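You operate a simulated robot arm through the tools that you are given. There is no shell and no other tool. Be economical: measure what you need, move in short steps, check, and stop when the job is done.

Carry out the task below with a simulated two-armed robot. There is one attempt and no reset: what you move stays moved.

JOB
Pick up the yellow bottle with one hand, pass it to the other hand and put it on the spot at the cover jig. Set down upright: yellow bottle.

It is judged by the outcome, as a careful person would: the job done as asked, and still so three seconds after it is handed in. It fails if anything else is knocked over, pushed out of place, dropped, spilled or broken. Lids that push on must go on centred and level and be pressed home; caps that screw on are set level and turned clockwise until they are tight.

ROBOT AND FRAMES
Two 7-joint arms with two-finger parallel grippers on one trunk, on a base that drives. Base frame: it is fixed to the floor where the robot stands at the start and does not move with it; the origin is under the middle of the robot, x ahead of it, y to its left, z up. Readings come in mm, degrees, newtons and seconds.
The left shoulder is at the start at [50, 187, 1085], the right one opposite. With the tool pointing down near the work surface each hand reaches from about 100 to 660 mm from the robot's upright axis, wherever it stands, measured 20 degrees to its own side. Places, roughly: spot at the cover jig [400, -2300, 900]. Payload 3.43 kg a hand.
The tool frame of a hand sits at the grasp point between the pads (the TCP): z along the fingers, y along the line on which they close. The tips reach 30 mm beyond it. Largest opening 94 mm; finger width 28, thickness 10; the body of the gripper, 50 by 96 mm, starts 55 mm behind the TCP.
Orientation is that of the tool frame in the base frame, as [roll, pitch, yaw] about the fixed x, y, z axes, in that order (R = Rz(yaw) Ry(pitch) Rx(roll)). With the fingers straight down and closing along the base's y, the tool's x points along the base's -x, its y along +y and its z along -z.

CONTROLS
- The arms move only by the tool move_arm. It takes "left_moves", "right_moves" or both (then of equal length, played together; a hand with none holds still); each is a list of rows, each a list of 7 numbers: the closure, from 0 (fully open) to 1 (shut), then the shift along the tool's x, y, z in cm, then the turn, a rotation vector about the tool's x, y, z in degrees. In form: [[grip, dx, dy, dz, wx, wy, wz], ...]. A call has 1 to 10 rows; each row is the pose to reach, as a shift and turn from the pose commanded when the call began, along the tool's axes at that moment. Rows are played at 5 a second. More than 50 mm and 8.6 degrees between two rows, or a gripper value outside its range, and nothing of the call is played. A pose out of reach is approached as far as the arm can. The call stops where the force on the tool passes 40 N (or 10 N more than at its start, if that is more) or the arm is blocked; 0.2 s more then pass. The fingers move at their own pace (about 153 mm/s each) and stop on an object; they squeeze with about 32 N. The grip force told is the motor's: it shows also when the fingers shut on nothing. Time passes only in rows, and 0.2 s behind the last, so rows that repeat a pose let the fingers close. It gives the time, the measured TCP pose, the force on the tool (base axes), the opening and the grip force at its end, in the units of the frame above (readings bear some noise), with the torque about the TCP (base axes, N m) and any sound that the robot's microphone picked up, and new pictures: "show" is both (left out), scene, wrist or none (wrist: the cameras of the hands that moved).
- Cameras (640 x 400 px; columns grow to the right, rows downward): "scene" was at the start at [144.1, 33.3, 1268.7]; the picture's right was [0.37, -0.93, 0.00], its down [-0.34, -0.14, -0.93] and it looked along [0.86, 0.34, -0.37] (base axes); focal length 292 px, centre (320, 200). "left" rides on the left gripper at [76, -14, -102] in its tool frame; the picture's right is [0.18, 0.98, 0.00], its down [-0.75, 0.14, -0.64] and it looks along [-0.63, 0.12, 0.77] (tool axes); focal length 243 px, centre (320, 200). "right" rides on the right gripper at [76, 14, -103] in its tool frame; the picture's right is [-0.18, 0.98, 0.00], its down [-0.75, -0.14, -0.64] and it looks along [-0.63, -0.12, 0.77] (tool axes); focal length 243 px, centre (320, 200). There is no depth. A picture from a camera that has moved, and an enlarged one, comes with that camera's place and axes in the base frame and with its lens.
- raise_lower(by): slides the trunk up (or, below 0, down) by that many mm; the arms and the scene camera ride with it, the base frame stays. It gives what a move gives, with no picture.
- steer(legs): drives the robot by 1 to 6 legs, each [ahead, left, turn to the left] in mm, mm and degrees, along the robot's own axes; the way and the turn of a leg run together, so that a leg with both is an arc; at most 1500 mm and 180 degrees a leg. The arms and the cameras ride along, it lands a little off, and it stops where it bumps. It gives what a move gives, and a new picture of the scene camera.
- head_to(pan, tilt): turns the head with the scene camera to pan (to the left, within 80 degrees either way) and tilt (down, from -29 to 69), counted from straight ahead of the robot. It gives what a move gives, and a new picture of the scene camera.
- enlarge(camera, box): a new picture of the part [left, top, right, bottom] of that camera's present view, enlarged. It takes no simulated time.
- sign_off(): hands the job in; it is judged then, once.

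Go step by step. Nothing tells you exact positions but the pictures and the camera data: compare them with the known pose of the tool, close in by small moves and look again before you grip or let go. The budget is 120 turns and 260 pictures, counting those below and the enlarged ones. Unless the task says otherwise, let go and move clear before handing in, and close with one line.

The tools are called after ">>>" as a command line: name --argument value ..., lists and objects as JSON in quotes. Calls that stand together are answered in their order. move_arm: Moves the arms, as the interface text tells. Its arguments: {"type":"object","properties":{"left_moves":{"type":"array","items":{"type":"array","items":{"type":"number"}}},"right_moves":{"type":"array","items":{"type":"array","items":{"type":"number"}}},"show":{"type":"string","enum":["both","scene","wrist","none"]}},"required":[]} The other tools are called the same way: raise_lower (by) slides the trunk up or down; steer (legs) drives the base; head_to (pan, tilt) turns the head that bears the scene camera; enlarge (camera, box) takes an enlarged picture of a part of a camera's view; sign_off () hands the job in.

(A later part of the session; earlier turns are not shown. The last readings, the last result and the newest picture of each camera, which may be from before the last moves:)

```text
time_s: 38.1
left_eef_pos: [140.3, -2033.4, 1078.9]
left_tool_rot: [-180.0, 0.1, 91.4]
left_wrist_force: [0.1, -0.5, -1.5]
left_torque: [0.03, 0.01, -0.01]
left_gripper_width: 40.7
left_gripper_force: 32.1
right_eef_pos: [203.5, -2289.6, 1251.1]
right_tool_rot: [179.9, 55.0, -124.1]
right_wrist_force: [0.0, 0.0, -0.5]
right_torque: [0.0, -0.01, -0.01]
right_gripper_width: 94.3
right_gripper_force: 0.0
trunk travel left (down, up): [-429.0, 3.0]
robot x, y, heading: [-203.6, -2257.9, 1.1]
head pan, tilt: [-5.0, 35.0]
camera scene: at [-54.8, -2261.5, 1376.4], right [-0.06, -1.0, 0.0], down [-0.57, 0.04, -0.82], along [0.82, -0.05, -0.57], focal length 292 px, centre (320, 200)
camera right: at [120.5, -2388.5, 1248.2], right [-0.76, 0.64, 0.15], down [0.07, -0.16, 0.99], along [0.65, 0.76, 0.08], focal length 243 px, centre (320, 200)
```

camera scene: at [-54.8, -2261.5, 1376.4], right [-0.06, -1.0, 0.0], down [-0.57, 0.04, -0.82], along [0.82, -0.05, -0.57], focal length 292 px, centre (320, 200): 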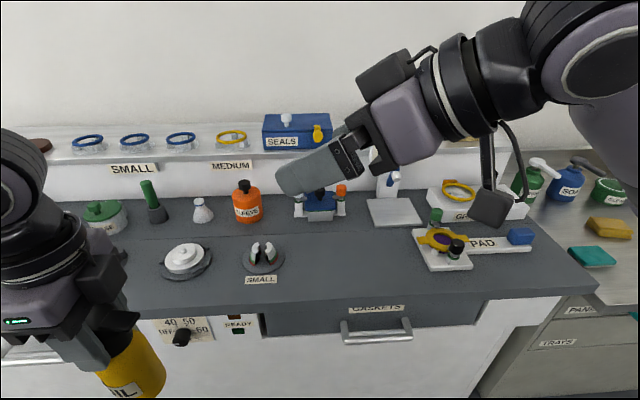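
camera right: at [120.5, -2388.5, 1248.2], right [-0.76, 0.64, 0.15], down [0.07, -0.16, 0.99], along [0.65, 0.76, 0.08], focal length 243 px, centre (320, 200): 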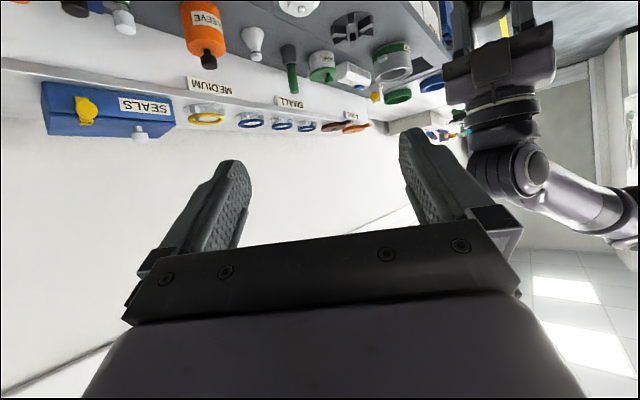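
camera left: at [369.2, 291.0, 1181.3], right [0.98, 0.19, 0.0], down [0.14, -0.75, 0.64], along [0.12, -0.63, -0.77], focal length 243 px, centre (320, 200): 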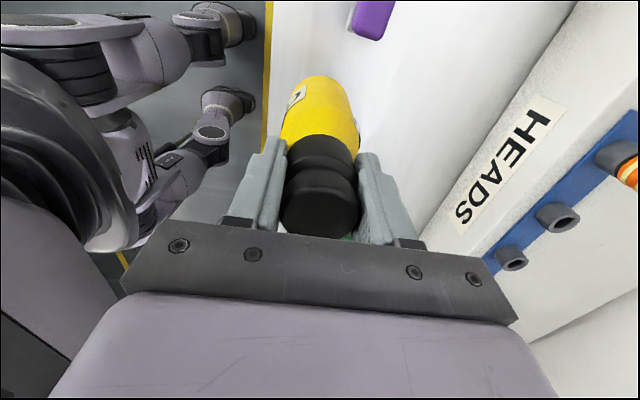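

The right hand is oriented well. Now both hands move to the handover area: the bottle to about [290, -2150], the right hand to a pre-grasp point behind and to the right of it.

>>> move_arm --left_moves '[[1, -2.4, 2.9, 0, 0, 0, 0], [1, -4.8, 5.9, 0, 0, 0, 0], [1, -7.2, 8.8, 0, 0, 0, 0], [1, -9.6, 11.8, 0, 0, 0, 0], [1, -11.96, 14.7, 0, 0, 0, 0], [1, -11.96, 14.7, 0, 0, 0, 0]]' --right_moves '[[0, 3, 0.2, 1.9, 0, 0, 0], [0, 6, 0.4, 3.8, 0, 0, 0], [0, 9, 0.6, 5.7, 0, 0, 0], [0, 12, 0.9, 7.6, 0, 0, 0], [0, 14.8, 1.1, 9.5, 0, 0, 0], [0, 14.8, 1.1, 9.5, 0, 0, 0]]' --show "both"

```text
time_s: 39.5
left_eef_pos: [243.0, -2087.0, 1088.0]
left_tool_rot: [-180.0, 0.1, 91.5]
left_wrist_force: [0.3, -0.3, -1.6]
left_torque: [0.03, -0.03, -0.03]
left_gripper_width: 40.8
left_gripper_force: 32.1
left hand out of reach, approached as far as the arm can: row 3, 4, 5, 6
right_eef_pos: [192.7, -2290.2, 1073.3]
right_tool_rot: [180.0, 54.8, -123.9]
right_wrist_force: [-0.7, -0.5, -0.1]
right_torque: [-0.01, -0.02, 0.01]
right_gripper_width: 94.0
right_gripper_force: 0.0
trunk travel left (down, up): [-429.0, 3.0]
robot x, y, heading: [-201.6, -2256.0, 1.4]
head pan, tilt: [-5.0, 35.0]
camera scene: at [-54.8, -2261.6, 1376.4], right [-0.06, -1.0, 0.0], down [-0.57, 0.04, -0.82], along [0.82, -0.05, -0.57], focal length 292 px, centre (320, 200)
camera right: at [108.2, -2387.6, 1071.2], right [-0.76, 0.64, 0.15], down [0.07, -0.15, 0.99], along [0.65, 0.76, 0.07], focal length 243 px, centre (320, 200)
camera left: at [228.3, -2011.5, 1190.4], right [0.98, 0.21, 0.0], down [0.16, -0.75, 0.64], along [0.13, -0.63, -0.77], focal length 243 px, centre (320, 200)
```

scene: 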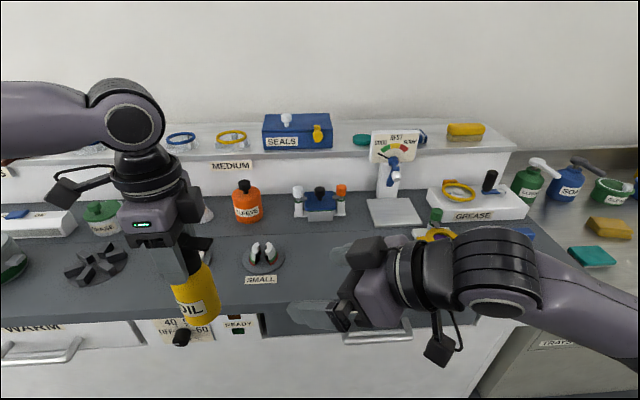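
right: 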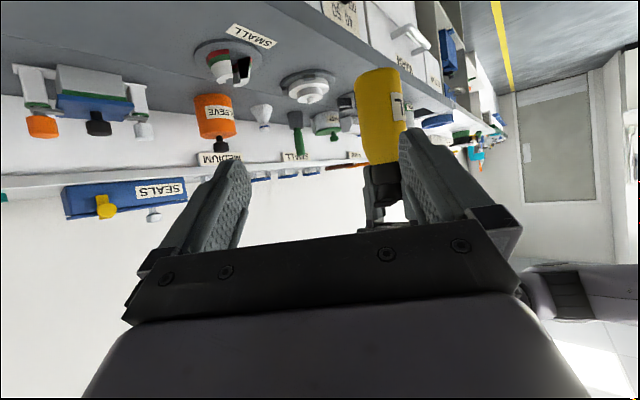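
left: 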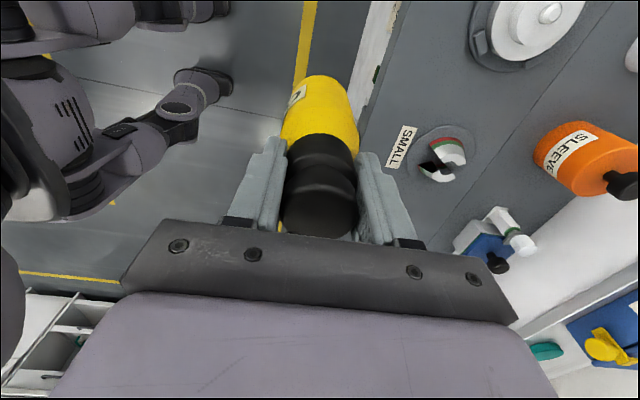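

The left arm's reach ends with the bottle at about [243, -2087] and its bottom near 954, which is fine for a handover. The right hand now goes to its pre-grasp point, 110 mm back along its approach line.

>>> move_arm --right_moves '[[0, -1.3, 1.8, 2.2, 0, 0, 0], [0, -2.6, 3.6, 4.4, 0, 0, 0], [0, -3.9, 5.4, 6.6, 0, 0, 0], [0, -5.15, 7.15, 8.9, 0, 0, 0], [0, -5.15, 7.15, 8.9, 0, 0, 0]]'

>>> enlarge --camera "scene" --box '[110, 180, 350, 360]'

```text
time_s: 40.7
left_eef_pos: [242.6, -2086.6, 1087.4]
left_tool_rot: [-180.0, 0.2, 91.4]
left_wrist_force: [-1.1, -0.5, -1.2]
left_torque: [0.0, -0.05, 0.0]
left_gripper_width: 40.9
left_gripper_force: 31.8
right_eef_pos: [189.5, -2163.9, 1066.1]
right_tool_rot: [179.9, 54.8, -124.2]
right_wrist_force: [-0.9, 0.0, -0.4]
right_torque: [-0.01, 0.01, -0.01]
right_gripper_width: 94.1
right_gripper_force: 0.0
trunk travel left (down, up): [-429.0, 3.0]
robot x, y, heading: [-200.1, -2253.3, 1.3]
head pan, tilt: [-5.0, 35.0]
camera scene: at [-54.8, -2262.0, 1376.4], right [-0.06, -1.0, 0.0], down [-0.57, 0.04, -0.82], along [0.82, -0.05, -0.57], focal length 292 px, centre (320, 200)
camera right: at [106.3, -2262.9, 1062.8], right [-0.76, 0.64, 0.15], down [0.07, -0.15, 0.99], along [0.65, 0.76, 0.07], focal length 243 px, centre (320, 200)
```

scene: 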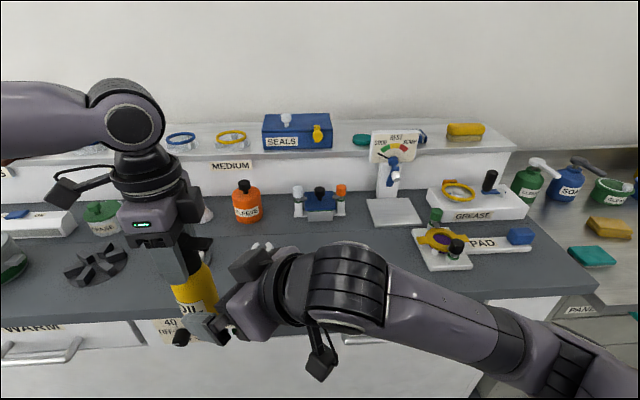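
right: 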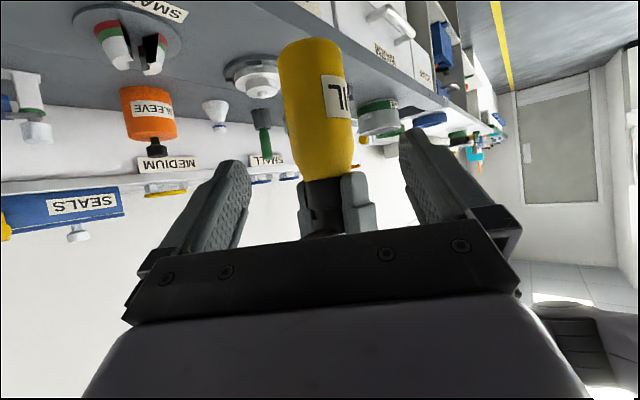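

```text
2.22 times, centred on (230, 270) of scene
camera zoom: at [-54.8, -2262.0, 1376.4], right [-0.06, -1.0, 0.0], down [-0.57, 0.04, -0.82], along [0.82, -0.05, -0.57], focal length 650 px, centre (520, 44)
```

zoom: 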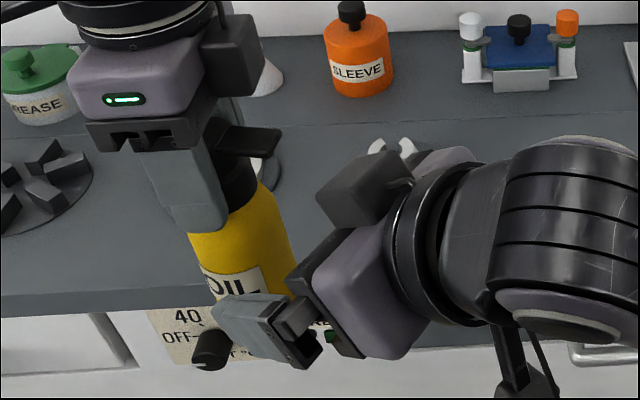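

The block on the upper side of the right gripper would run into the bottle's head and nozzle at this angle. I'll change the plan: turn the left hand so the nozzle points forward, and bring the right hand in from behind at a flatter angle. First the right hand backs off and turns.

>>> move_arm --right_moves '[[0, 0, -1, -4, 0, 0, 0], [0, 0.3, -4.1, -5, 4.9, 0, 3.4], [0, 0.7, -7.3, -6, 9.8, 0, 6.9], [0, 1.1, -10.4, -7, 14.7, 0, 10.3], [0, 1.5, -13.6, -8, 19.7, 0, 13.8], [0, 2.2, -16.7, -9.1, 24.6, 0, 17.2], [0, 2.2, -16.7, -9.1, 29.5, 0, 20.7], [0, 2.2, -16.7, -9.1, 29.5, 0, 20.7]]' --show "none"

>>> move_arm --right_moves '[[0, 0, 0, 0, 0, -5, 0], [0, 0, 0, 0, 0, -10, 0], [0, 0, 0, 0, 0, -10, 0]]' --show "scene"

>>> steer --legs '[[-130, 0, -1]]'

```text
time_s: 42.5
left_eef_pos: [243.1, -2088.8, 1087.2]
left_tool_rot: [-179.9, 0.1, 91.4]
left_wrist_force: [0.3, -0.7, -1.4]
left_torque: [0.01, -0.01, -0.02]
left_gripper_width: 40.9
left_gripper_force: 31.6
right_eef_pos: [279.7, -2330.1, 1100.0]
right_tool_rot: [180.0, 54.7, -160.2]
right_wrist_force: [0.3, 0.0, 0.0]
right_torque: [0.03, 0.01, 0.0]
right_gripper_width: 93.9
right_gripper_force: 0.1
trunk travel left (down, up): [-429.0, 3.0]
robot x, y, heading: [-205.7, -2255.5, 1.1]
head pan, tilt: [-5.0, 35.0]
```

```text
time_s: 43.3
left_eef_pos: [243.5, -2088.2, 1087.8]
left_tool_rot: [-180.0, 0.1, 91.5]
left_wrist_force: [-0.3, -0.6, -1.1]
left_torque: [0.01, 0.02, 0.01]
left_gripper_width: 41.3
left_gripper_force: 32.3
right_eef_pos: [277.7, -2331.1, 1099.2]
right_tool_rot: [-180.0, 64.9, -160.0]
right_wrist_force: [0.8, -0.1, 0.3]
right_torque: [-0.01, -0.01, 0.0]
right_gripper_width: 94.3
right_gripper_force: 0.1
trunk travel left (down, up): [-429.0, 3.0]
robot x, y, heading: [-199.7, -2259.4, 1.1]
head pan, tilt: [-5.0, 35.0]
camera scene: at [-54.8, -2261.7, 1376.4], right [-0.06, -1.0, 0.0], down [-0.57, 0.04, -0.82], along [0.82, -0.05, -0.57], focal length 292 px, centre (320, 200)
```

scene: 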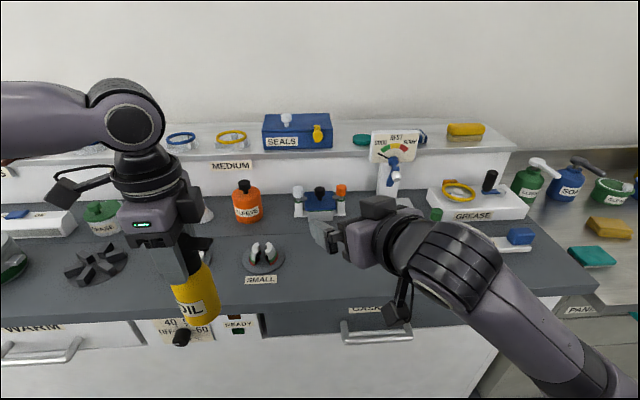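

```text
time_s: 44.6
left_eef_pos: [116.3, -2095.1, 1088.2]
left_tool_rot: [179.9, 0.1, 90.6]
left_wrist_force: [-0.4, -0.1, -1.9]
left_torque: [-0.02, 0.0, 0.0]
left_gripper_width: 40.9
left_gripper_force: 32.3
right_eef_pos: [147.3, -2339.2, 1099.1]
right_tool_rot: [-180.0, 64.8, -160.8]
right_wrist_force: [-0.2, 0.5, -0.1]
right_torque: [0.02, -0.03, 0.0]
right_gripper_width: 94.1
right_gripper_force: 0.0
trunk travel left (down, up): [-429.0, 3.0]
robot x, y, heading: [-327.1, -2261.9, 0.5]
head pan, tilt: [-5.0, 35.0]
camera scene: at [-184.5, -2265.9, 1376.5], right [-0.08, -1.0, 0.0], down [-0.57, 0.05, -0.82], along [0.82, -0.06, -0.57], focal length 292 px, centre (320, 200)
```

scene: 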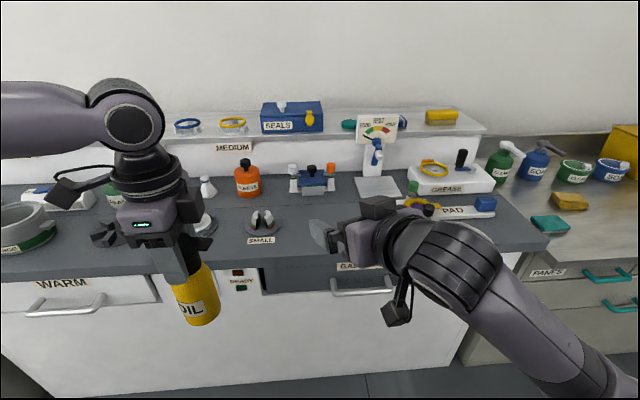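

Now I turn the left hand so the nozzle points forward.

>>> move_arm --left_moves '[[1, 0, 0, 0, 0, 0, -8.5], [1, 0, 0, 0, 0, 0, -17], [1, 0, 0, 0, 0, 0, -25.5], [1, 0, 0, 0, 0, 0, -34], [1, 0, 0, 0, 0, 0, -42.5], [1, 0, 0, 0, 0, 0, -51], [1, 0, 0, 0, 0, 0, -59.5], [1, 0, 0, 0, 0, 0, -68], [1, 0, 0, 0, 0, 0, -76.5], [1, 0, 0, 0, 0, 0, -85]]' --show "none"

>>> move_arm --left_moves '[[1, 0, 0, 0, 0, 0, -8.2], [1, 0, 0, 0, 0, 0, -16.4], [1, 0, 0, 0, 0, 0, -24.6], [1, 0, 0, 0, 0, 0, -24.6]]' --show "scene"

```text
time_s: 46.8
left_eef_pos: [117.6, -2097.3, 1088.2]
left_tool_rot: [-179.9, 0.2, 175.7]
left_wrist_force: [1.4, 0.5, -1.8]
left_torque: [-0.01, 0.04, 0.03]
left_gripper_width: 40.8
left_gripper_force: 32.1
right_eef_pos: [149.6, -2338.4, 1099.2]
right_tool_rot: [180.0, 64.8, -160.9]
right_wrist_force: [1.0, -0.6, -0.1]
right_torque: [0.01, -0.05, 0.03]
right_gripper_width: 93.8
right_gripper_force: 0.1
trunk travel left (down, up): [-429.0, 3.0]
robot x, y, heading: [-330.1, -2257.8, 0.7]
head pan, tilt: [-5.0, 35.0]
```

```text
time_s: 47.8
left_eef_pos: [116.7, -2096.4, 1086.1]
left_tool_rot: [-179.9, 0.1, -159.7]
left_wrist_force: [0.1, 0.2, -2.3]
left_torque: [-0.03, -0.01, 0.01]
left_gripper_width: 40.9
left_gripper_force: 31.7
right_eef_pos: [148.4, -2339.7, 1099.4]
right_tool_rot: [-179.9, 64.8, -160.8]
right_wrist_force: [0.2, 0.3, 0.1]
right_torque: [0.01, 0.01, 0.01]
right_gripper_width: 94.1
right_gripper_force: 0.0
trunk travel left (down, up): [-429.0, 3.0]
robot x, y, heading: [-328.0, -2258.8, 0.4]
head pan, tilt: [-5.0, 35.0]
camera scene: at [-183.5, -2265.9, 1376.4], right [-0.08, -1.0, 0.0], down [-0.57, 0.05, -0.82], along [0.82, -0.06, -0.57], focal length 292 px, centre (320, 200)
```

scene: 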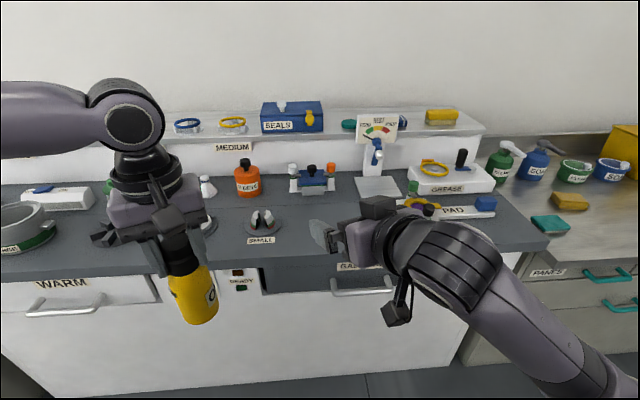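

The nozzle now points along the right hand's approach line, away from it. I move the right hand to its pre-grasp point, then bring the left hand and bottle in front of it.

>>> move_arm --right_moves '[[0, 0.5, 3.1, -1.2, 0, 0, 0], [0, 0.9, 6.2, -1.2, 0, 0, 0], [0, 1.33, 9.25, -1.2, 0, 0, 0], [0, 1.33, 9.25, -1.2, 0, 0, 0]]' --show "none"

>>> move_arm --left_moves '[[1, -3.9, -1.4, -1.2, 0, 0, 0], [1, -7.8, -2.9, -2.4, 0, 0, 0], [1, -6.7, -5.9, -2.4, 0, 0, 0], [1, -5.5, -8.9, -2.4, 0, 0, 0], [1, -4.4, -11.9, -2.4, 0, 0, 0], [1, -3.31, -14.98, -2.4, 0, 0, 0], [1, -3.31, -14.98, -2.4, 0, 0, 0]]' --show "both"

>>> move_arm --right_moves '[[0, 0, 0, 0, 0, 0, 0]]' --show "wrist"

```text
time_s: 48.8
left_eef_pos: [116.6, -2096.6, 1088.3]
left_tool_rot: [-180.0, 0.0, -159.8]
left_wrist_force: [-0.6, 0.4, -2.3]
left_torque: [-0.05, 0.0, 0.02]
left_gripper_width: 40.7
left_gripper_force: 32.4
right_eef_pos: [102.9, -2257.7, 1091.7]
right_tool_rot: [-180.0, 64.8, -160.9]
right_wrist_force: [-0.4, 0.0, 0.0]
right_torque: [0.01, -0.01, 0.01]
right_gripper_width: 94.0
right_gripper_force: 0.1
trunk travel left (down, up): [-429.0, 3.0]
robot x, y, heading: [-328.7, -2257.4, 0.5]
head pan, tilt: [-5.0, 35.0]
```

```text
time_s: 50.4
left_eef_pos: [121.6, -2096.3, 1116.0]
left_tool_rot: [-180.0, 0.0, -159.9]
left_wrist_force: [0.9, -0.8, -1.3]
left_torque: [-0.01, 0.01, 0.02]
left_gripper_width: 40.7
left_gripper_force: 32.3
left hand out of reach, approached as far as the arm can: row 1, 2, 3, 4, 5, 6, 7
right_eef_pos: [103.8, -2257.4, 1093.6]
right_tool_rot: [180.0, 64.8, -160.8]
right_wrist_force: [0.8, -0.2, 0.8]
right_torque: [-0.02, 0.0, 0.01]
right_gripper_width: 93.7
right_gripper_force: 0.0
trunk travel left (down, up): [-429.0, 3.0]
robot x, y, heading: [-330.3, -2254.5, 0.6]
head pan, tilt: [-5.0, 35.0]
camera scene: at [-183.4, -2265.8, 1376.4], right [-0.08, -1.0, 0.0], down [-0.57, 0.05, -0.82], along [0.82, -0.06, -0.57], focal length 292 px, centre (320, 200)
camera left: at [55.7, -2135.4, 1218.4], right [-0.51, 0.86, 0.0], down [0.66, 0.39, 0.64], along [0.55, 0.33, -0.77], focal length 243 px, centre (320, 200)
```

scene: 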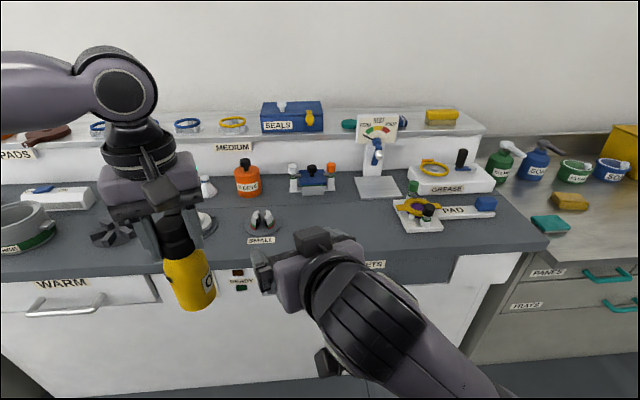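
left: 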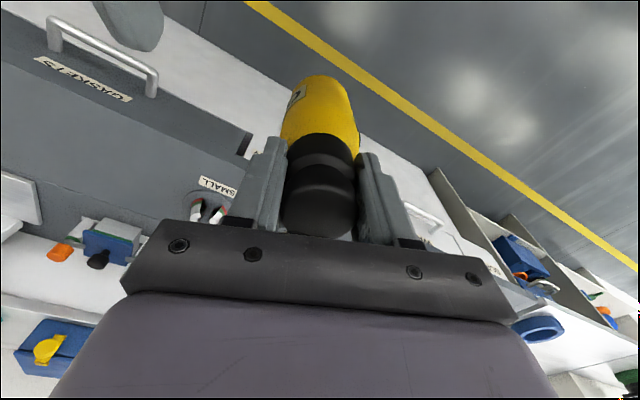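

```text
time_s: 50.8
left_eef_pos: [121.7, -2095.6, 1115.9]
left_tool_rot: [-179.9, 0.0, -159.8]
left_wrist_force: [0.0, 0.5, -1.2]
left_torque: [0.02, 0.02, -0.02]
left_gripper_width: 40.5
left_gripper_force: 31.6
right_eef_pos: [102.9, -2256.9, 1093.4]
right_tool_rot: [-180.0, 64.8, -160.8]
right_wrist_force: [0.0, -0.3, -0.4]
right_torque: [-0.01, 0.03, 0.02]
right_gripper_width: 93.9
right_gripper_force: 0.0
trunk travel left (down, up): [-429.0, 3.0]
robot x, y, heading: [-333.2, -2258.3, 0.4]
head pan, tilt: [-5.0, 35.0]
camera right: at [-20.5, -2284.9, 1067.9], right [-0.25, 0.95, 0.17], down [-0.2, -0.22, 0.96], along [0.95, 0.2, 0.24], focal length 243 px, centre (320, 200)
```

right: 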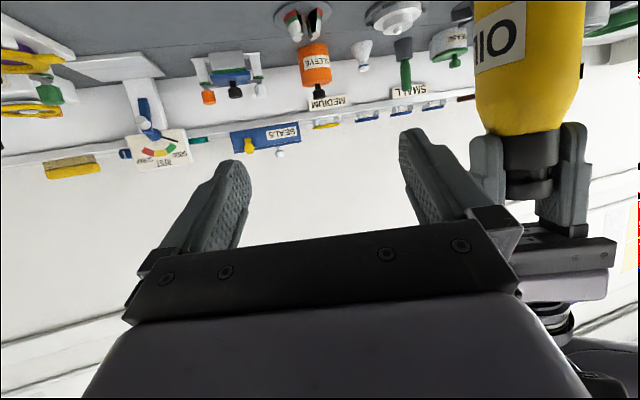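

The left arm can't come further across, so the right hand must go to the bottle instead. I bring it round behind the bottle to a new pre-grasp point.

>>> move_arm --right_moves '[[0, 1.3, 1.3, -3.5, 0, 0, 0], [0, 2.6, 2.6, -7, 0, 0, 0], [0, 2.1, 5.6, -6, 0, 0, 0], [0, 1.7, 8.6, -5, 0, 0, 0], [0, 1.3, 11.6, -4, 0, 0, 0], [0, 0.85, 14.6, -3.2, 0, 0, 0], [0, 0.85, 14.6, -3.2, 0, 0, 0]]' --show "both"

```text
time_s: 52.0
left_eef_pos: [121.5, -2096.9, 1114.6]
left_tool_rot: [-179.8, 0.0, -159.8]
left_wrist_force: [-0.4, -0.3, -2.0]
left_torque: [0.0, 0.0, -0.01]
left_gripper_width: 40.9
left_gripper_force: 32.3
right_eef_pos: [60.0, -2214.6, 1065.3]
right_tool_rot: [-154.0, 63.6, -141.5]
right_wrist_force: [0.5, 0.0, -0.2]
right_torque: [0.0, 0.01, 0.0]
right_gripper_width: 94.0
right_gripper_force: 0.0
trunk travel left (down, up): [-429.0, 3.0]
robot x, y, heading: [-329.8, -2256.5, 0.5]
head pan, tilt: [-5.0, 35.0]
stopped in row 6 (right hand): the arm was blocked; the commanded pose is now the measured one
camera scene: at [-183.4, -2266.0, 1376.4], right [-0.08, -1.0, 0.0], down [-0.57, 0.05, -0.82], along [0.82, -0.06, -0.57], focal length 292 px, centre (320, 200)
camera right: at [-63.9, -2237.7, 1034.8], right [-0.18, 0.98, -0.03], down [-0.28, -0.03, 0.96], along [0.94, 0.18, 0.28], focal length 243 px, centre (320, 200)
```

scene: 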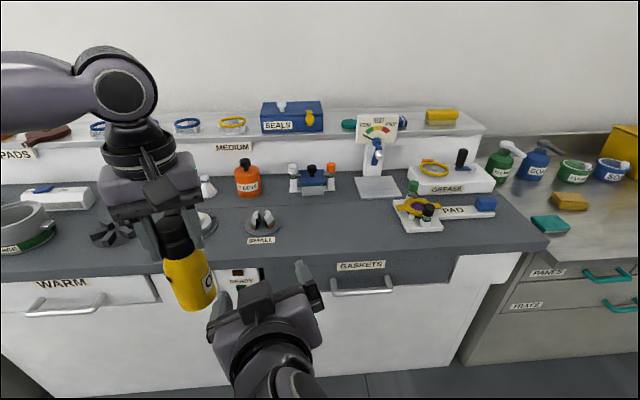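
right: 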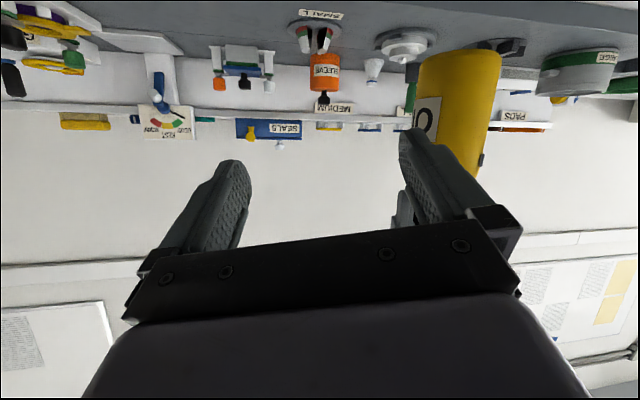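

The right arm folded too tightly and was blocked, but nothing was touched. It reached well earlier when pointing more to the left, so I'll move it clear and set it to about 60° azimuth with a 25° tilt.

>>> move_arm --right_moves '[[0, -1.2, -4.5, 1.0, 0, 0, 0], [0, -2.35, -8.97, 2.13, 0, 0, 0], [0, -2.35, -8.97, 2.13, -7.5, -0.6, -1.5], [0, -2.35, -8.97, 2.13, -15, -1.2, -3], [0, -2.35, -8.97, 2.13, -22.6, -1.8, -4.5], [0, -2.35, -8.97, 2.13, -30.2, -2.3, -6], [0, -2.35, -8.97, 2.13, -37.8, -2.9, -7.5], [0, -2.35, -8.97, 2.13, -45.3, -3.5, -9], [0, -2.35, -8.97, 2.13, -45.3, -3.5, -9]]' --show "scene"

>>> move_arm --left_moves '[[1, 0, 0, 0, 0, 0, -8], [1, 0, 0, 0, 0, 0, -16], [1, 0, 0, 0, 0, 0, -24], [1, 0, 0, 0, 0, 0, -30], [1, 0, 0, 0, 0, 0, -30]]' --show "scene"

```text
time_s: 54.0
left_eef_pos: [121.1, -2096.1, 1115.4]
left_tool_rot: [-179.9, 0.0, -159.8]
left_wrist_force: [0.0, 0.3, -1.8]
left_torque: [0.0, -0.01, -0.02]
left_gripper_width: 40.7
left_gripper_force: 32.3
right_eef_pos: [109.4, -2288.5, 1093.8]
right_tool_rot: [179.7, 65.0, -120.2]
right_wrist_force: [0.4, 0.3, 0.1]
right_torque: [0.03, -0.01, -0.01]
right_gripper_width: 93.9
right_gripper_force: 0.1
trunk travel left (down, up): [-429.0, 3.0]
robot x, y, heading: [-330.7, -2260.5, 0.4]
head pan, tilt: [-5.0, 35.0]
camera scene: at [-183.6, -2265.8, 1376.4], right [-0.08, -1.0, 0.0], down [-0.57, 0.05, -0.82], along [0.82, -0.07, -0.57], focal length 292 px, centre (320, 200)
```

scene: 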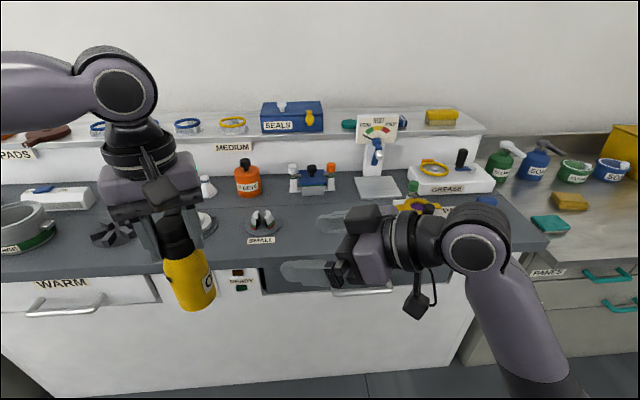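

```text
time_s: 55.2
left_eef_pos: [122.1, -2095.9, 1115.4]
left_tool_rot: [-179.9, -0.2, -129.7]
left_wrist_force: [-0.3, -0.6, -1.8]
left_torque: [0.01, 0.01, 0.0]
left_gripper_width: 41.0
left_gripper_force: 31.9
right_eef_pos: [109.1, -2287.8, 1094.8]
right_tool_rot: [179.6, 65.0, -120.4]
right_wrist_force: [-0.3, 0.0, -0.8]
right_torque: [0.01, 0.01, -0.02]
right_gripper_width: 94.0
right_gripper_force: 0.0
trunk travel left (down, up): [-429.0, 3.0]
robot x, y, heading: [-327.2, -2260.6, 0.5]
head pan, tilt: [-5.0, 35.0]
camera scene: at [-183.5, -2266.0, 1376.4], right [-0.08, -1.0, 0.0], down [-0.57, 0.05, -0.82], along [0.82, -0.06, -0.57], focal length 292 px, centre (320, 200)
```

scene: 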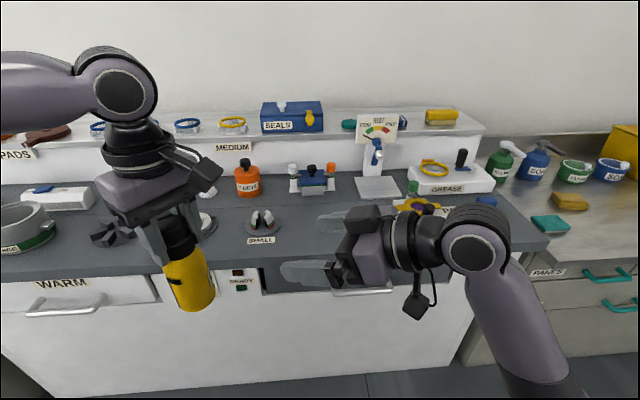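

Both orientations work now, with the nozzle near 50° and the right hand at 60°. The right hand moves to 100 mm before the body grasp.

>>> move_arm --right_moves '[[0, -0.8, 2.1, 1.8, 0, 0, 0], [0, -1.5, 4.2, 3.6, 0, 0, 0], [0, -2.3, 6.4, 5.4, 0, 0, 0], [0, -2.98, 8.48, 7.1, 0, 0, 0], [0, -2.98, 8.48, 7.1, 0, 0, 0]]' --show "both"

>>> enlarge --camera "scene" --box '[90, 140, 390, 330]'

```text
time_s: 56.4
left_eef_pos: [120.4, -2095.5, 1115.4]
left_tool_rot: [-179.9, -0.1, -129.9]
left_wrist_force: [-0.9, -0.1, -1.9]
left_torque: [-0.01, 0.02, 0.0]
left_gripper_width: 40.9
left_gripper_force: 32.2
right_eef_pos: [74.1, -2179.3, 1092.7]
right_tool_rot: [179.6, 65.1, -120.4]
right_wrist_force: [0.0, -0.3, 0.1]
right_torque: [-0.02, -0.01, 0.04]
right_gripper_width: 94.2
right_gripper_force: 0.0
trunk travel left (down, up): [-429.0, 3.0]
robot x, y, heading: [-330.6, -2260.6, 0.6]
head pan, tilt: [-5.0, 35.0]
camera scene: at [-183.5, -2266.2, 1376.4], right [-0.08, -1.0, 0.0], down [-0.57, 0.05, -0.82], along [0.82, -0.06, -0.57], focal length 292 px, centre (320, 200)
camera right: at [-1.4, -2280.1, 1066.2], right [-0.81, 0.56, 0.17], down [-0.01, -0.3, 0.95], along [0.58, 0.77, 0.25], focal length 243 px, centre (320, 200)
```

scene: 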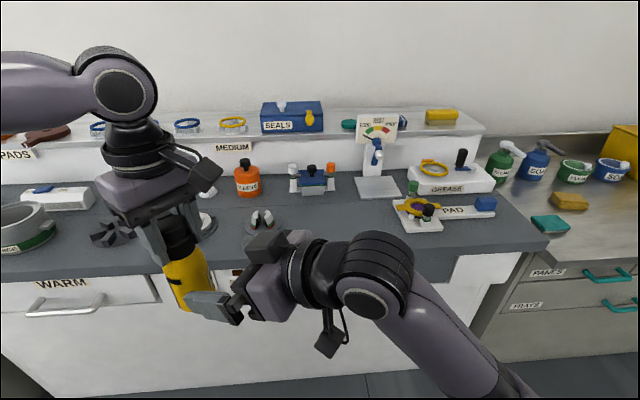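
right: 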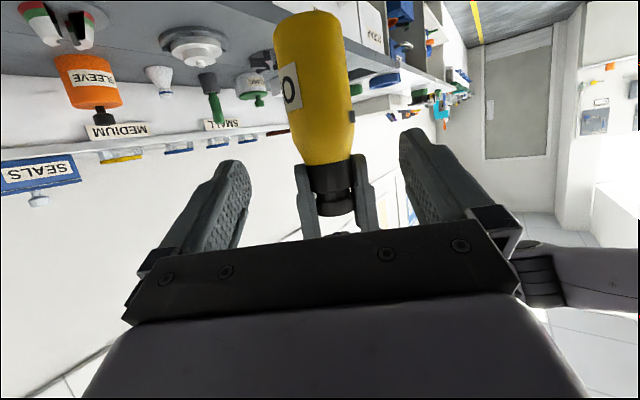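

```text
2.11 times, centred on (240, 235) of scene
camera zoom: at [-183.5, -2266.2, 1376.4], right [-0.08, -1.0, 0.0], down [-0.57, 0.05, -0.82], along [0.82, -0.06, -0.57], focal length 616 px, centre (488, 126)
```

zoom: 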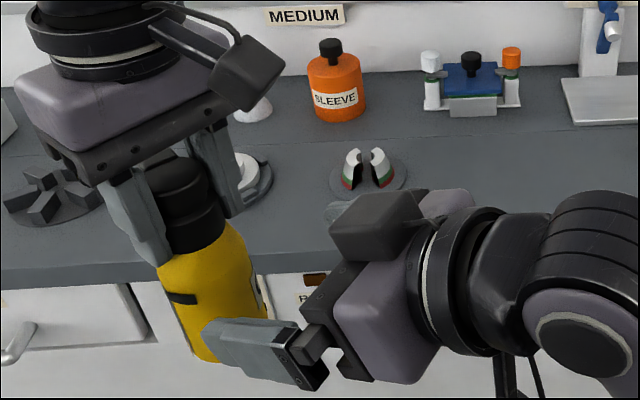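

The bottle sits centred between the right fingers as predicted. I advance 60 mm first and check clearances.

>>> move_arm --right_moves '[[0, 0, 0, 2, 0, 0, 0], [0, 0, 0, 4, 0, 0, 0], [0, 0, 0, 6, 0, 0, 0], [0, 0, 0, 6, 0, 0, 0]]' --show "wrist"

>>> enlarge --camera "scene" --box '[90, 140, 390, 330]'

```text
time_s: 57.4
left_eef_pos: [121.6, -2095.1, 1115.9]
left_tool_rot: [-179.9, 0.0, -129.8]
left_wrist_force: [0.6, -0.4, -1.2]
left_torque: [0.01, -0.01, 0.0]
left_gripper_width: 40.6
left_gripper_force: 32.3
right_eef_pos: [101.5, -2131.9, 1067.6]
right_tool_rot: [179.7, 65.0, -120.3]
right_wrist_force: [-0.3, -0.8, 0.9]
right_torque: [-0.01, 0.0, -0.03]
right_gripper_width: 93.9
right_gripper_force: 0.0
trunk travel left (down, up): [-429.0, 3.0]
robot x, y, heading: [-330.0, -2260.1, 0.3]
head pan, tilt: [-5.0, 35.0]
camera right: at [24.7, -2233.4, 1041.1], right [-0.81, 0.56, 0.17], down [-0.01, -0.3, 0.95], along [0.58, 0.77, 0.25], focal length 243 px, centre (320, 200)
```

right: 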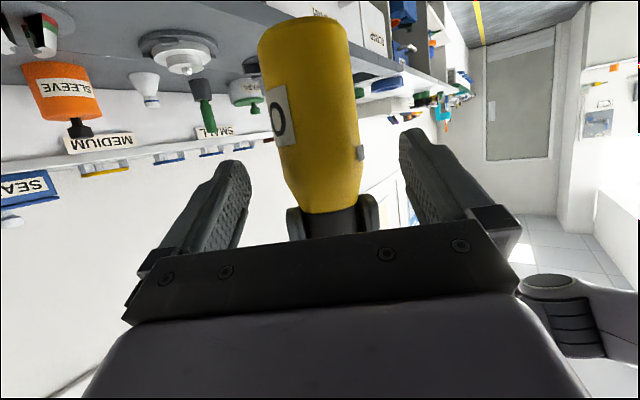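

```text
2.11 times, centred on (240, 235) of scene
camera zoom: at [-183.6, -2266.1, 1376.4], right [-0.08, -1.0, 0.0], down [-0.57, 0.05, -0.82], along [0.82, -0.06, -0.57], focal length 616 px, centre (488, 126)
```

zoom: 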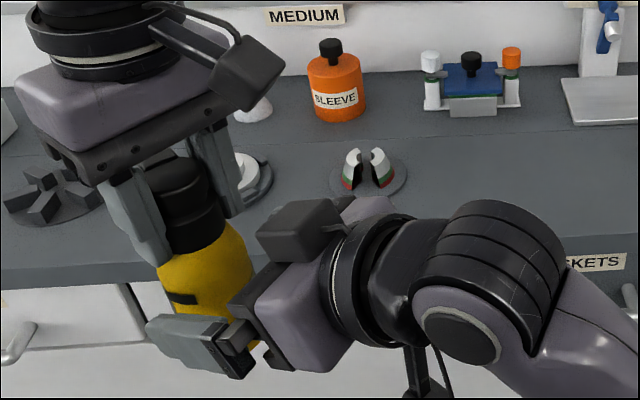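

The box corner measured from the two views leaves about 16 mm clearance to the left fingers and pump head at the grasp. I go the last 40 mm.

>>> move_arm --right_moves '[[0, 0, 0, 1.5, 0, 0, 0], [0, 0, 0, 3, 0, 0, 0], [0, -0.1, 0.1, 3.9, 0, 0, 0], [0, -0.1, 0.1, 3.9, 0, 0, 0]]' --show "wrist"

>>> enlarge --camera "scene" --box '[90, 140, 390, 330]'

```text
time_s: 58.4
left_eef_pos: [120.3, -2096.4, 1115.6]
left_tool_rot: [-180.0, 0.0, -129.8]
left_wrist_force: [0.5, 1.1, -1.8]
left_torque: [-0.03, -0.02, -0.03]
left_gripper_width: 40.9
left_gripper_force: 32.3
right_eef_pos: [118.0, -2100.1, 1051.0]
right_tool_rot: [179.7, 64.9, -120.3]
right_wrist_force: [0.2, 0.4, -1.1]
right_torque: [0.02, 0.01, -0.06]
right_gripper_width: 94.1
right_gripper_force: 0.0
trunk travel left (down, up): [-429.0, 3.0]
robot x, y, heading: [-328.6, -2259.6, 0.6]
head pan, tilt: [-5.0, 35.0]
camera right: at [42.0, -2201.6, 1025.9], right [-0.81, 0.56, 0.17], down [-0.01, -0.3, 0.95], along [0.58, 0.77, 0.25], focal length 243 px, centre (320, 200)
```

right: 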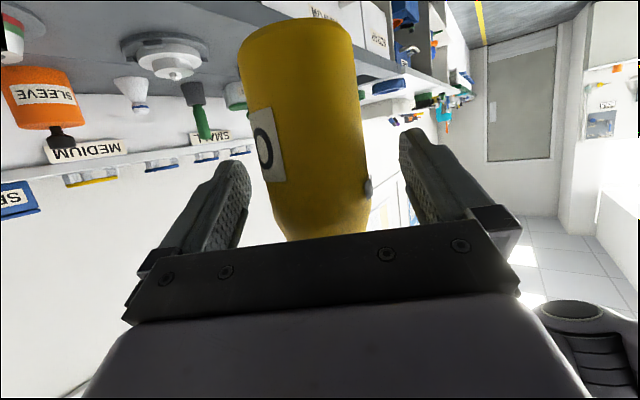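

```text
2.11 times, centred on (240, 235) of scene
camera zoom: at [-183.5, -2266.0, 1376.4], right [-0.08, -1.0, 0.0], down [-0.57, 0.05, -0.82], along [0.82, -0.06, -0.57], focal length 616 px, centre (488, 126)
```

zoom: 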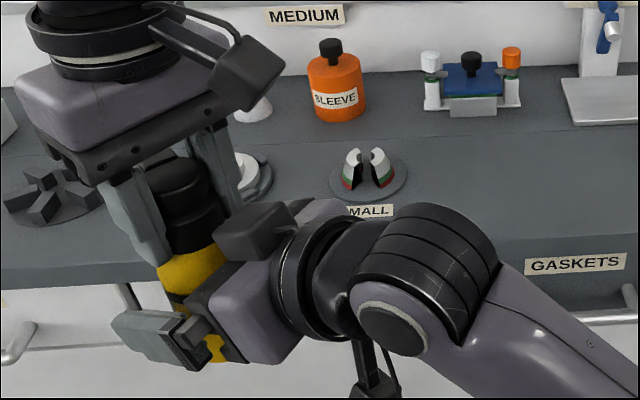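

>>> enlarge --camera "right" --box '[230, 130, 450, 260]'

>>> enlarge --camera "scene" --box '[130, 230, 230, 320]'

```text
2.91 times, centred on (340, 195) of right
camera zoom: at [42.0, -2201.6, 1025.9], right [-0.81, 0.56, 0.17], down [-0.01, -0.3, 0.95], along [0.58, 0.77, 0.25], focal length 706 px, centre (262, 214)
```

zoom: 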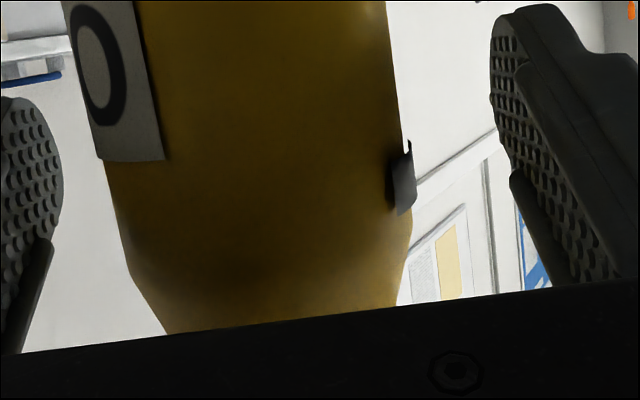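

```text
4.44 times, centred on (180, 275) of scene
camera zoom: at [-183.5, -2266.0, 1376.4], right [-0.08, -1.0, 0.0], down [-0.57, 0.05, -0.82], along [0.82, -0.06, -0.57], focal length 1300 px, centre (942, -133)
```

zoom: 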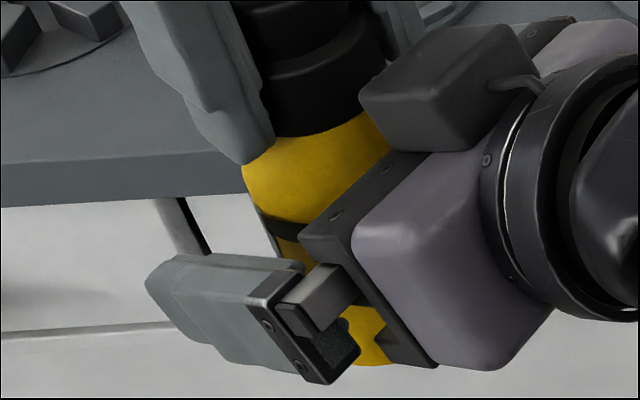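

No contact so far, but a small dark tab sticks out of the bottle about 70–82 mm above its base, just where the left pad would close. I'll grip lower, about 50 mm above the base, with slightly more tilt.

>>> move_arm --right_moves '[[0, 0.6, 0, 0, 0, 0, 0], [0, 1.2, 0, 0.2, 0, 2.5, 0], [0, 1.75, -0.05, 0.38, 0, 5, 0], [0, 1.75, -0.05, 0.38, 0, 5, 0]]' --show "wrist"

>>> enlarge --camera "scene" --box '[90, 160, 290, 330]'

```text
time_s: 59.4
left_eef_pos: [120.2, -2096.2, 1115.1]
left_tool_rot: [-179.9, -0.1, -129.9]
left_wrist_force: [0.5, -0.1, -1.0]
left_torque: [0.01, 0.0, -0.02]
left_gripper_width: 40.7
left_gripper_force: 32.0
right_eef_pos: [114.8, -2103.8, 1032.3]
right_tool_rot: [179.5, 59.9, -120.3]
right_wrist_force: [0.4, 0.1, 1.5]
right_torque: [0.03, -0.01, 0.03]
right_gripper_width: 94.2
right_gripper_force: 0.0
trunk travel left (down, up): [-429.0, 3.0]
robot x, y, heading: [-329.0, -2258.4, 0.4]
head pan, tilt: [-5.0, 35.0]
camera right: at [39.3, -2206.6, 1018.9], right [-0.8, 0.57, 0.16], down [0.04, -0.23, 0.97], along [0.59, 0.79, 0.16], focal length 243 px, centre (320, 200)
```

right: 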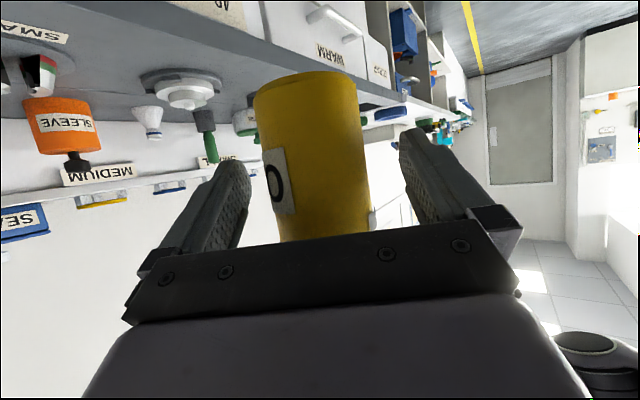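

```text
2.35 times, centred on (190, 245) of scene
camera zoom: at [-183.5, -2266.0, 1376.4], right [-0.08, -1.0, 0.0], down [-0.57, 0.05, -0.82], along [0.82, -0.06, -0.57], focal length 688 px, centre (626, 94)
```

zoom: 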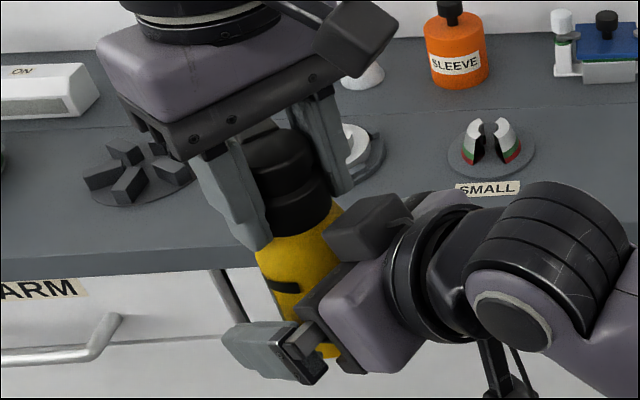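

The pads are now below the tab and clear of the left hand. I close the right hand on the body.

>>> move_arm --right_moves '[[0.2, 0, 0, 0, 0, 0, 0], [0.35, 0, 0, 0, 0, 0, 0], [0.6, 0, 0, 0, 0, 0, 0], [1, 0, 0, 0, 0, 0, 0], [1, 0, 0, 0, 0, 0, 0], [1, 0, 0, 0, 0, 0, 0]]' --show "wrist"

```text
time_s: 60.8
left_eef_pos: [121.2, -2096.1, 1116.4]
left_tool_rot: [-180.0, -0.1, -129.8]
left_wrist_force: [-7.3, 2.8, -0.3]
left_torque: [0.07, 0.45, 0.07]
left_gripper_width: 40.7
left_gripper_force: 31.9
right_eef_pos: [117.0, -2105.1, 1033.0]
right_tool_rot: [179.7, 59.9, -120.4]
right_wrist_force: [7.5, -1.6, 0.1]
right_torque: [0.09, 0.21, -0.15]
right_gripper_width: 58.0
right_gripper_force: 32.5
trunk travel left (down, up): [-429.0, 3.0]
robot x, y, heading: [-328.1, -2259.2, 0.3]
head pan, tilt: [-5.0, 35.0]
camera right: at [39.9, -2207.0, 1018.9], right [-0.8, 0.57, 0.16], down [0.03, -0.23, 0.97], along [0.59, 0.79, 0.16], focal length 243 px, centre (320, 200)
```

right: 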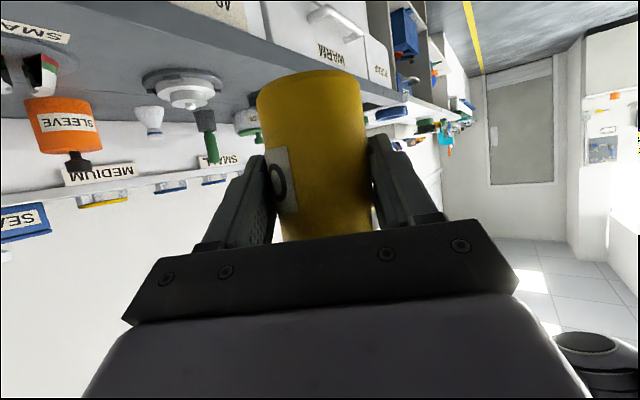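

The body is held at 58 mm opening and 32 N. The left hand opens and rises straight up.

>>> move_arm --left_moves '[[0.6, 0, 0, 0, 0, 0, 0], [0.3, 0, 0, 0, 0, 0, 0], [0.1, 0, 0, 0, 0, 0, 0], [0.1, 0, 0, -2, 0, 0, 0], [0.1, 0, 0, -5, 0, 0, 0], [0.1, 0, 0, -8, 0, 0, 0], [0.1, 0, 0, -8, 0, 0, 0]]' --show "both"

>>> enlarge --camera "scene" --box '[90, 160, 290, 330]'

```text
time_s: 62.4
left_eef_pos: [117.3, -2090.0, 1194.1]
left_tool_rot: [-179.7, -0.1, -129.8]
left_wrist_force: [0.2, 0.1, 0.7]
left_torque: [0.0, -0.03, -0.03]
left_gripper_width: 84.5
left_gripper_force: 0.1
left hand out of reach, approached as far as the arm can: row 6, 7
right_eef_pos: [116.0, -2104.5, 1033.9]
right_tool_rot: [179.7, 60.0, -120.4]
right_wrist_force: [1.3, 0.6, 0.3]
right_torque: [-0.02, 0.0, -0.01]
right_gripper_width: 57.7
right_gripper_force: 32.3
trunk travel left (down, up): [-429.0, 3.0]
robot x, y, heading: [-326.3, -2257.0, 0.5]
head pan, tilt: [-5.0, 35.0]
camera scene: at [-183.2, -2265.9, 1376.3], right [-0.08, -1.0, 0.0], down [-0.57, 0.05, -0.82], along [0.82, -0.07, -0.57], focal length 292 px, centre (320, 200)
camera left: at [80.2, -2156.8, 1296.4], right [-0.87, 0.49, 0.0], down [0.37, 0.67, 0.64], along [0.31, 0.56, -0.77], focal length 243 px, centre (320, 200)
```

scene: 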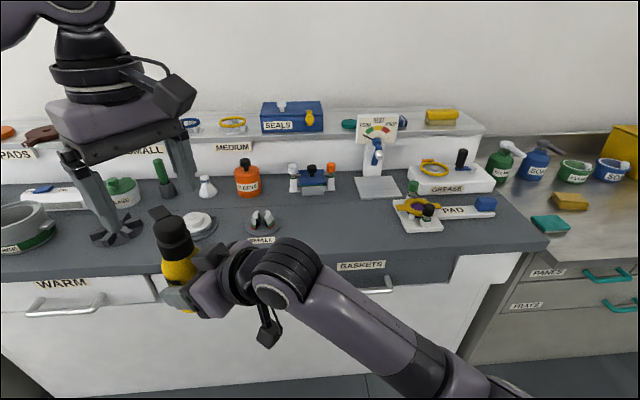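
left: 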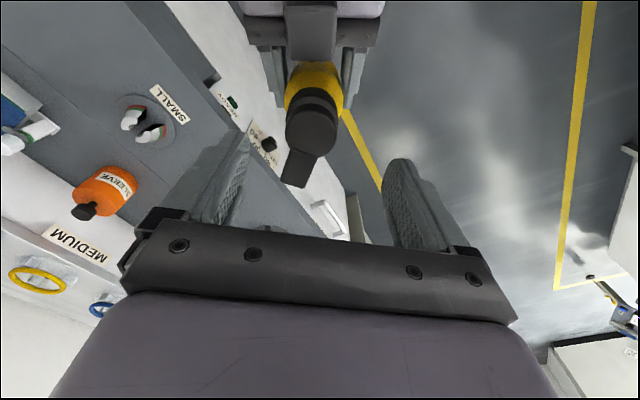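

```text
2.35 times, centred on (190, 245) of scene
camera zoom: at [-183.2, -2265.9, 1376.3], right [-0.08, -1.0, 0.0], down [-0.57, 0.05, -0.82], along [0.82, -0.07, -0.57], focal length 688 px, centre (626, 94)
```

zoom: 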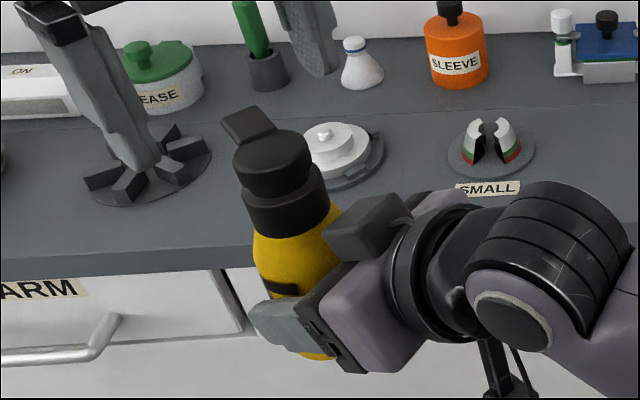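

The handover is done and the right hand holds the bottle upright. I move the left hand away to the left and bring the bottle right, in line with the spot.

>>> move_arm --left_moves '[[0.1, -0.7, 2.5, 0, 0, 0, 0], [0.1, -1.5, 5, 0, 0, 0, 0], [0.1, -2.2, 7.4, 0, 0, 0, 0], [0.1, -2.9, 9.9, 0, 0, 0, 0], [0.1, -3.6, 12.4, 0, 0, 0, 0], [0.1, -4.4, 14.8, 0, 0, 0, 0], [0.1, -5.1, 17.3, 0, 0, 0, 0], [0.1, -5.1, 17.3, 0, 0, 0, 0]]' --right_moves '[[1, 1.1, -1.9, -2.0, 0, 0, 0], [1, 2.25, -3.8, -3.9, 0, 0, 0], [1, 3.4, -5.8, -5.9, 0, 0, 0], [1, 4.5, -7.7, -7.8, 0, 0, 0], [1, 5.6, -9.6, -9.8, 0, 0, 0], [1, 6.75, -11.5, -11.7, 0, 0, 0], [1, 7.88, -13.43, -13.66, 0, 0, 0], [1, 7.88, -13.43, -13.66, 0, 0, 0]]' --show "scene"

```text
time_s: 64.2
left_eef_pos: [18.4, -1938.3, 1193.2]
left_tool_rot: [-179.9, -0.1, -130.0]
left_wrist_force: [0.5, 0.3, 0.4]
left_torque: [0.01, 0.0, 0.02]
left_gripper_width: 84.5
left_gripper_force: 0.1
right_eef_pos: [155.9, -2307.1, 1033.3]
right_tool_rot: [179.7, 60.0, -120.3]
right_wrist_force: [-0.3, 0.2, -2.9]
right_torque: [-0.02, 0.03, 0.0]
right_gripper_width: 56.9
right_gripper_force: 32.0
trunk travel left (down, up): [-429.0, 3.0]
robot x, y, heading: [-330.0, -2259.0, 0.5]
head pan, tilt: [-5.0, 35.0]
camera scene: at [-183.3, -2266.0, 1376.4], right [-0.08, -1.0, 0.0], down [-0.57, 0.05, -0.82], along [0.82, -0.06, -0.57], focal length 292 px, centre (320, 200)
```

scene: 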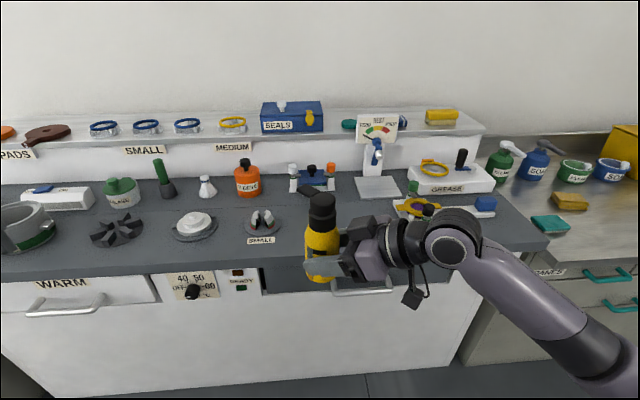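

>>> enlarge --camera "scene" --box '[160, 190, 320, 290]'

```text
4.00 times, centred on (240, 240) of scene
camera zoom: at [-183.3, -2266.0, 1376.4], right [-0.08, -1.0, 0.0], down [-0.57, 0.05, -0.82], along [0.82, -0.06, -0.57], focal length 1170 px, centre (640, 40)
```

zoom: 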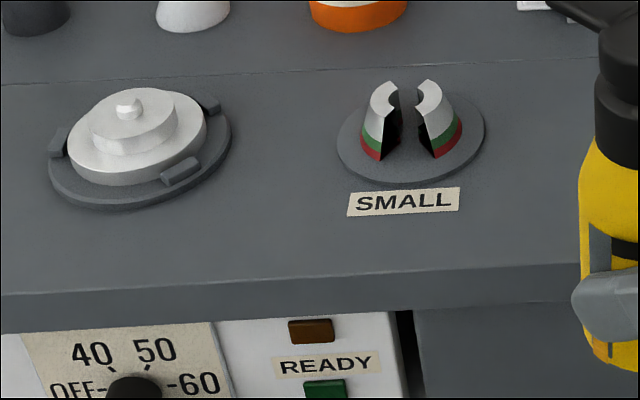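

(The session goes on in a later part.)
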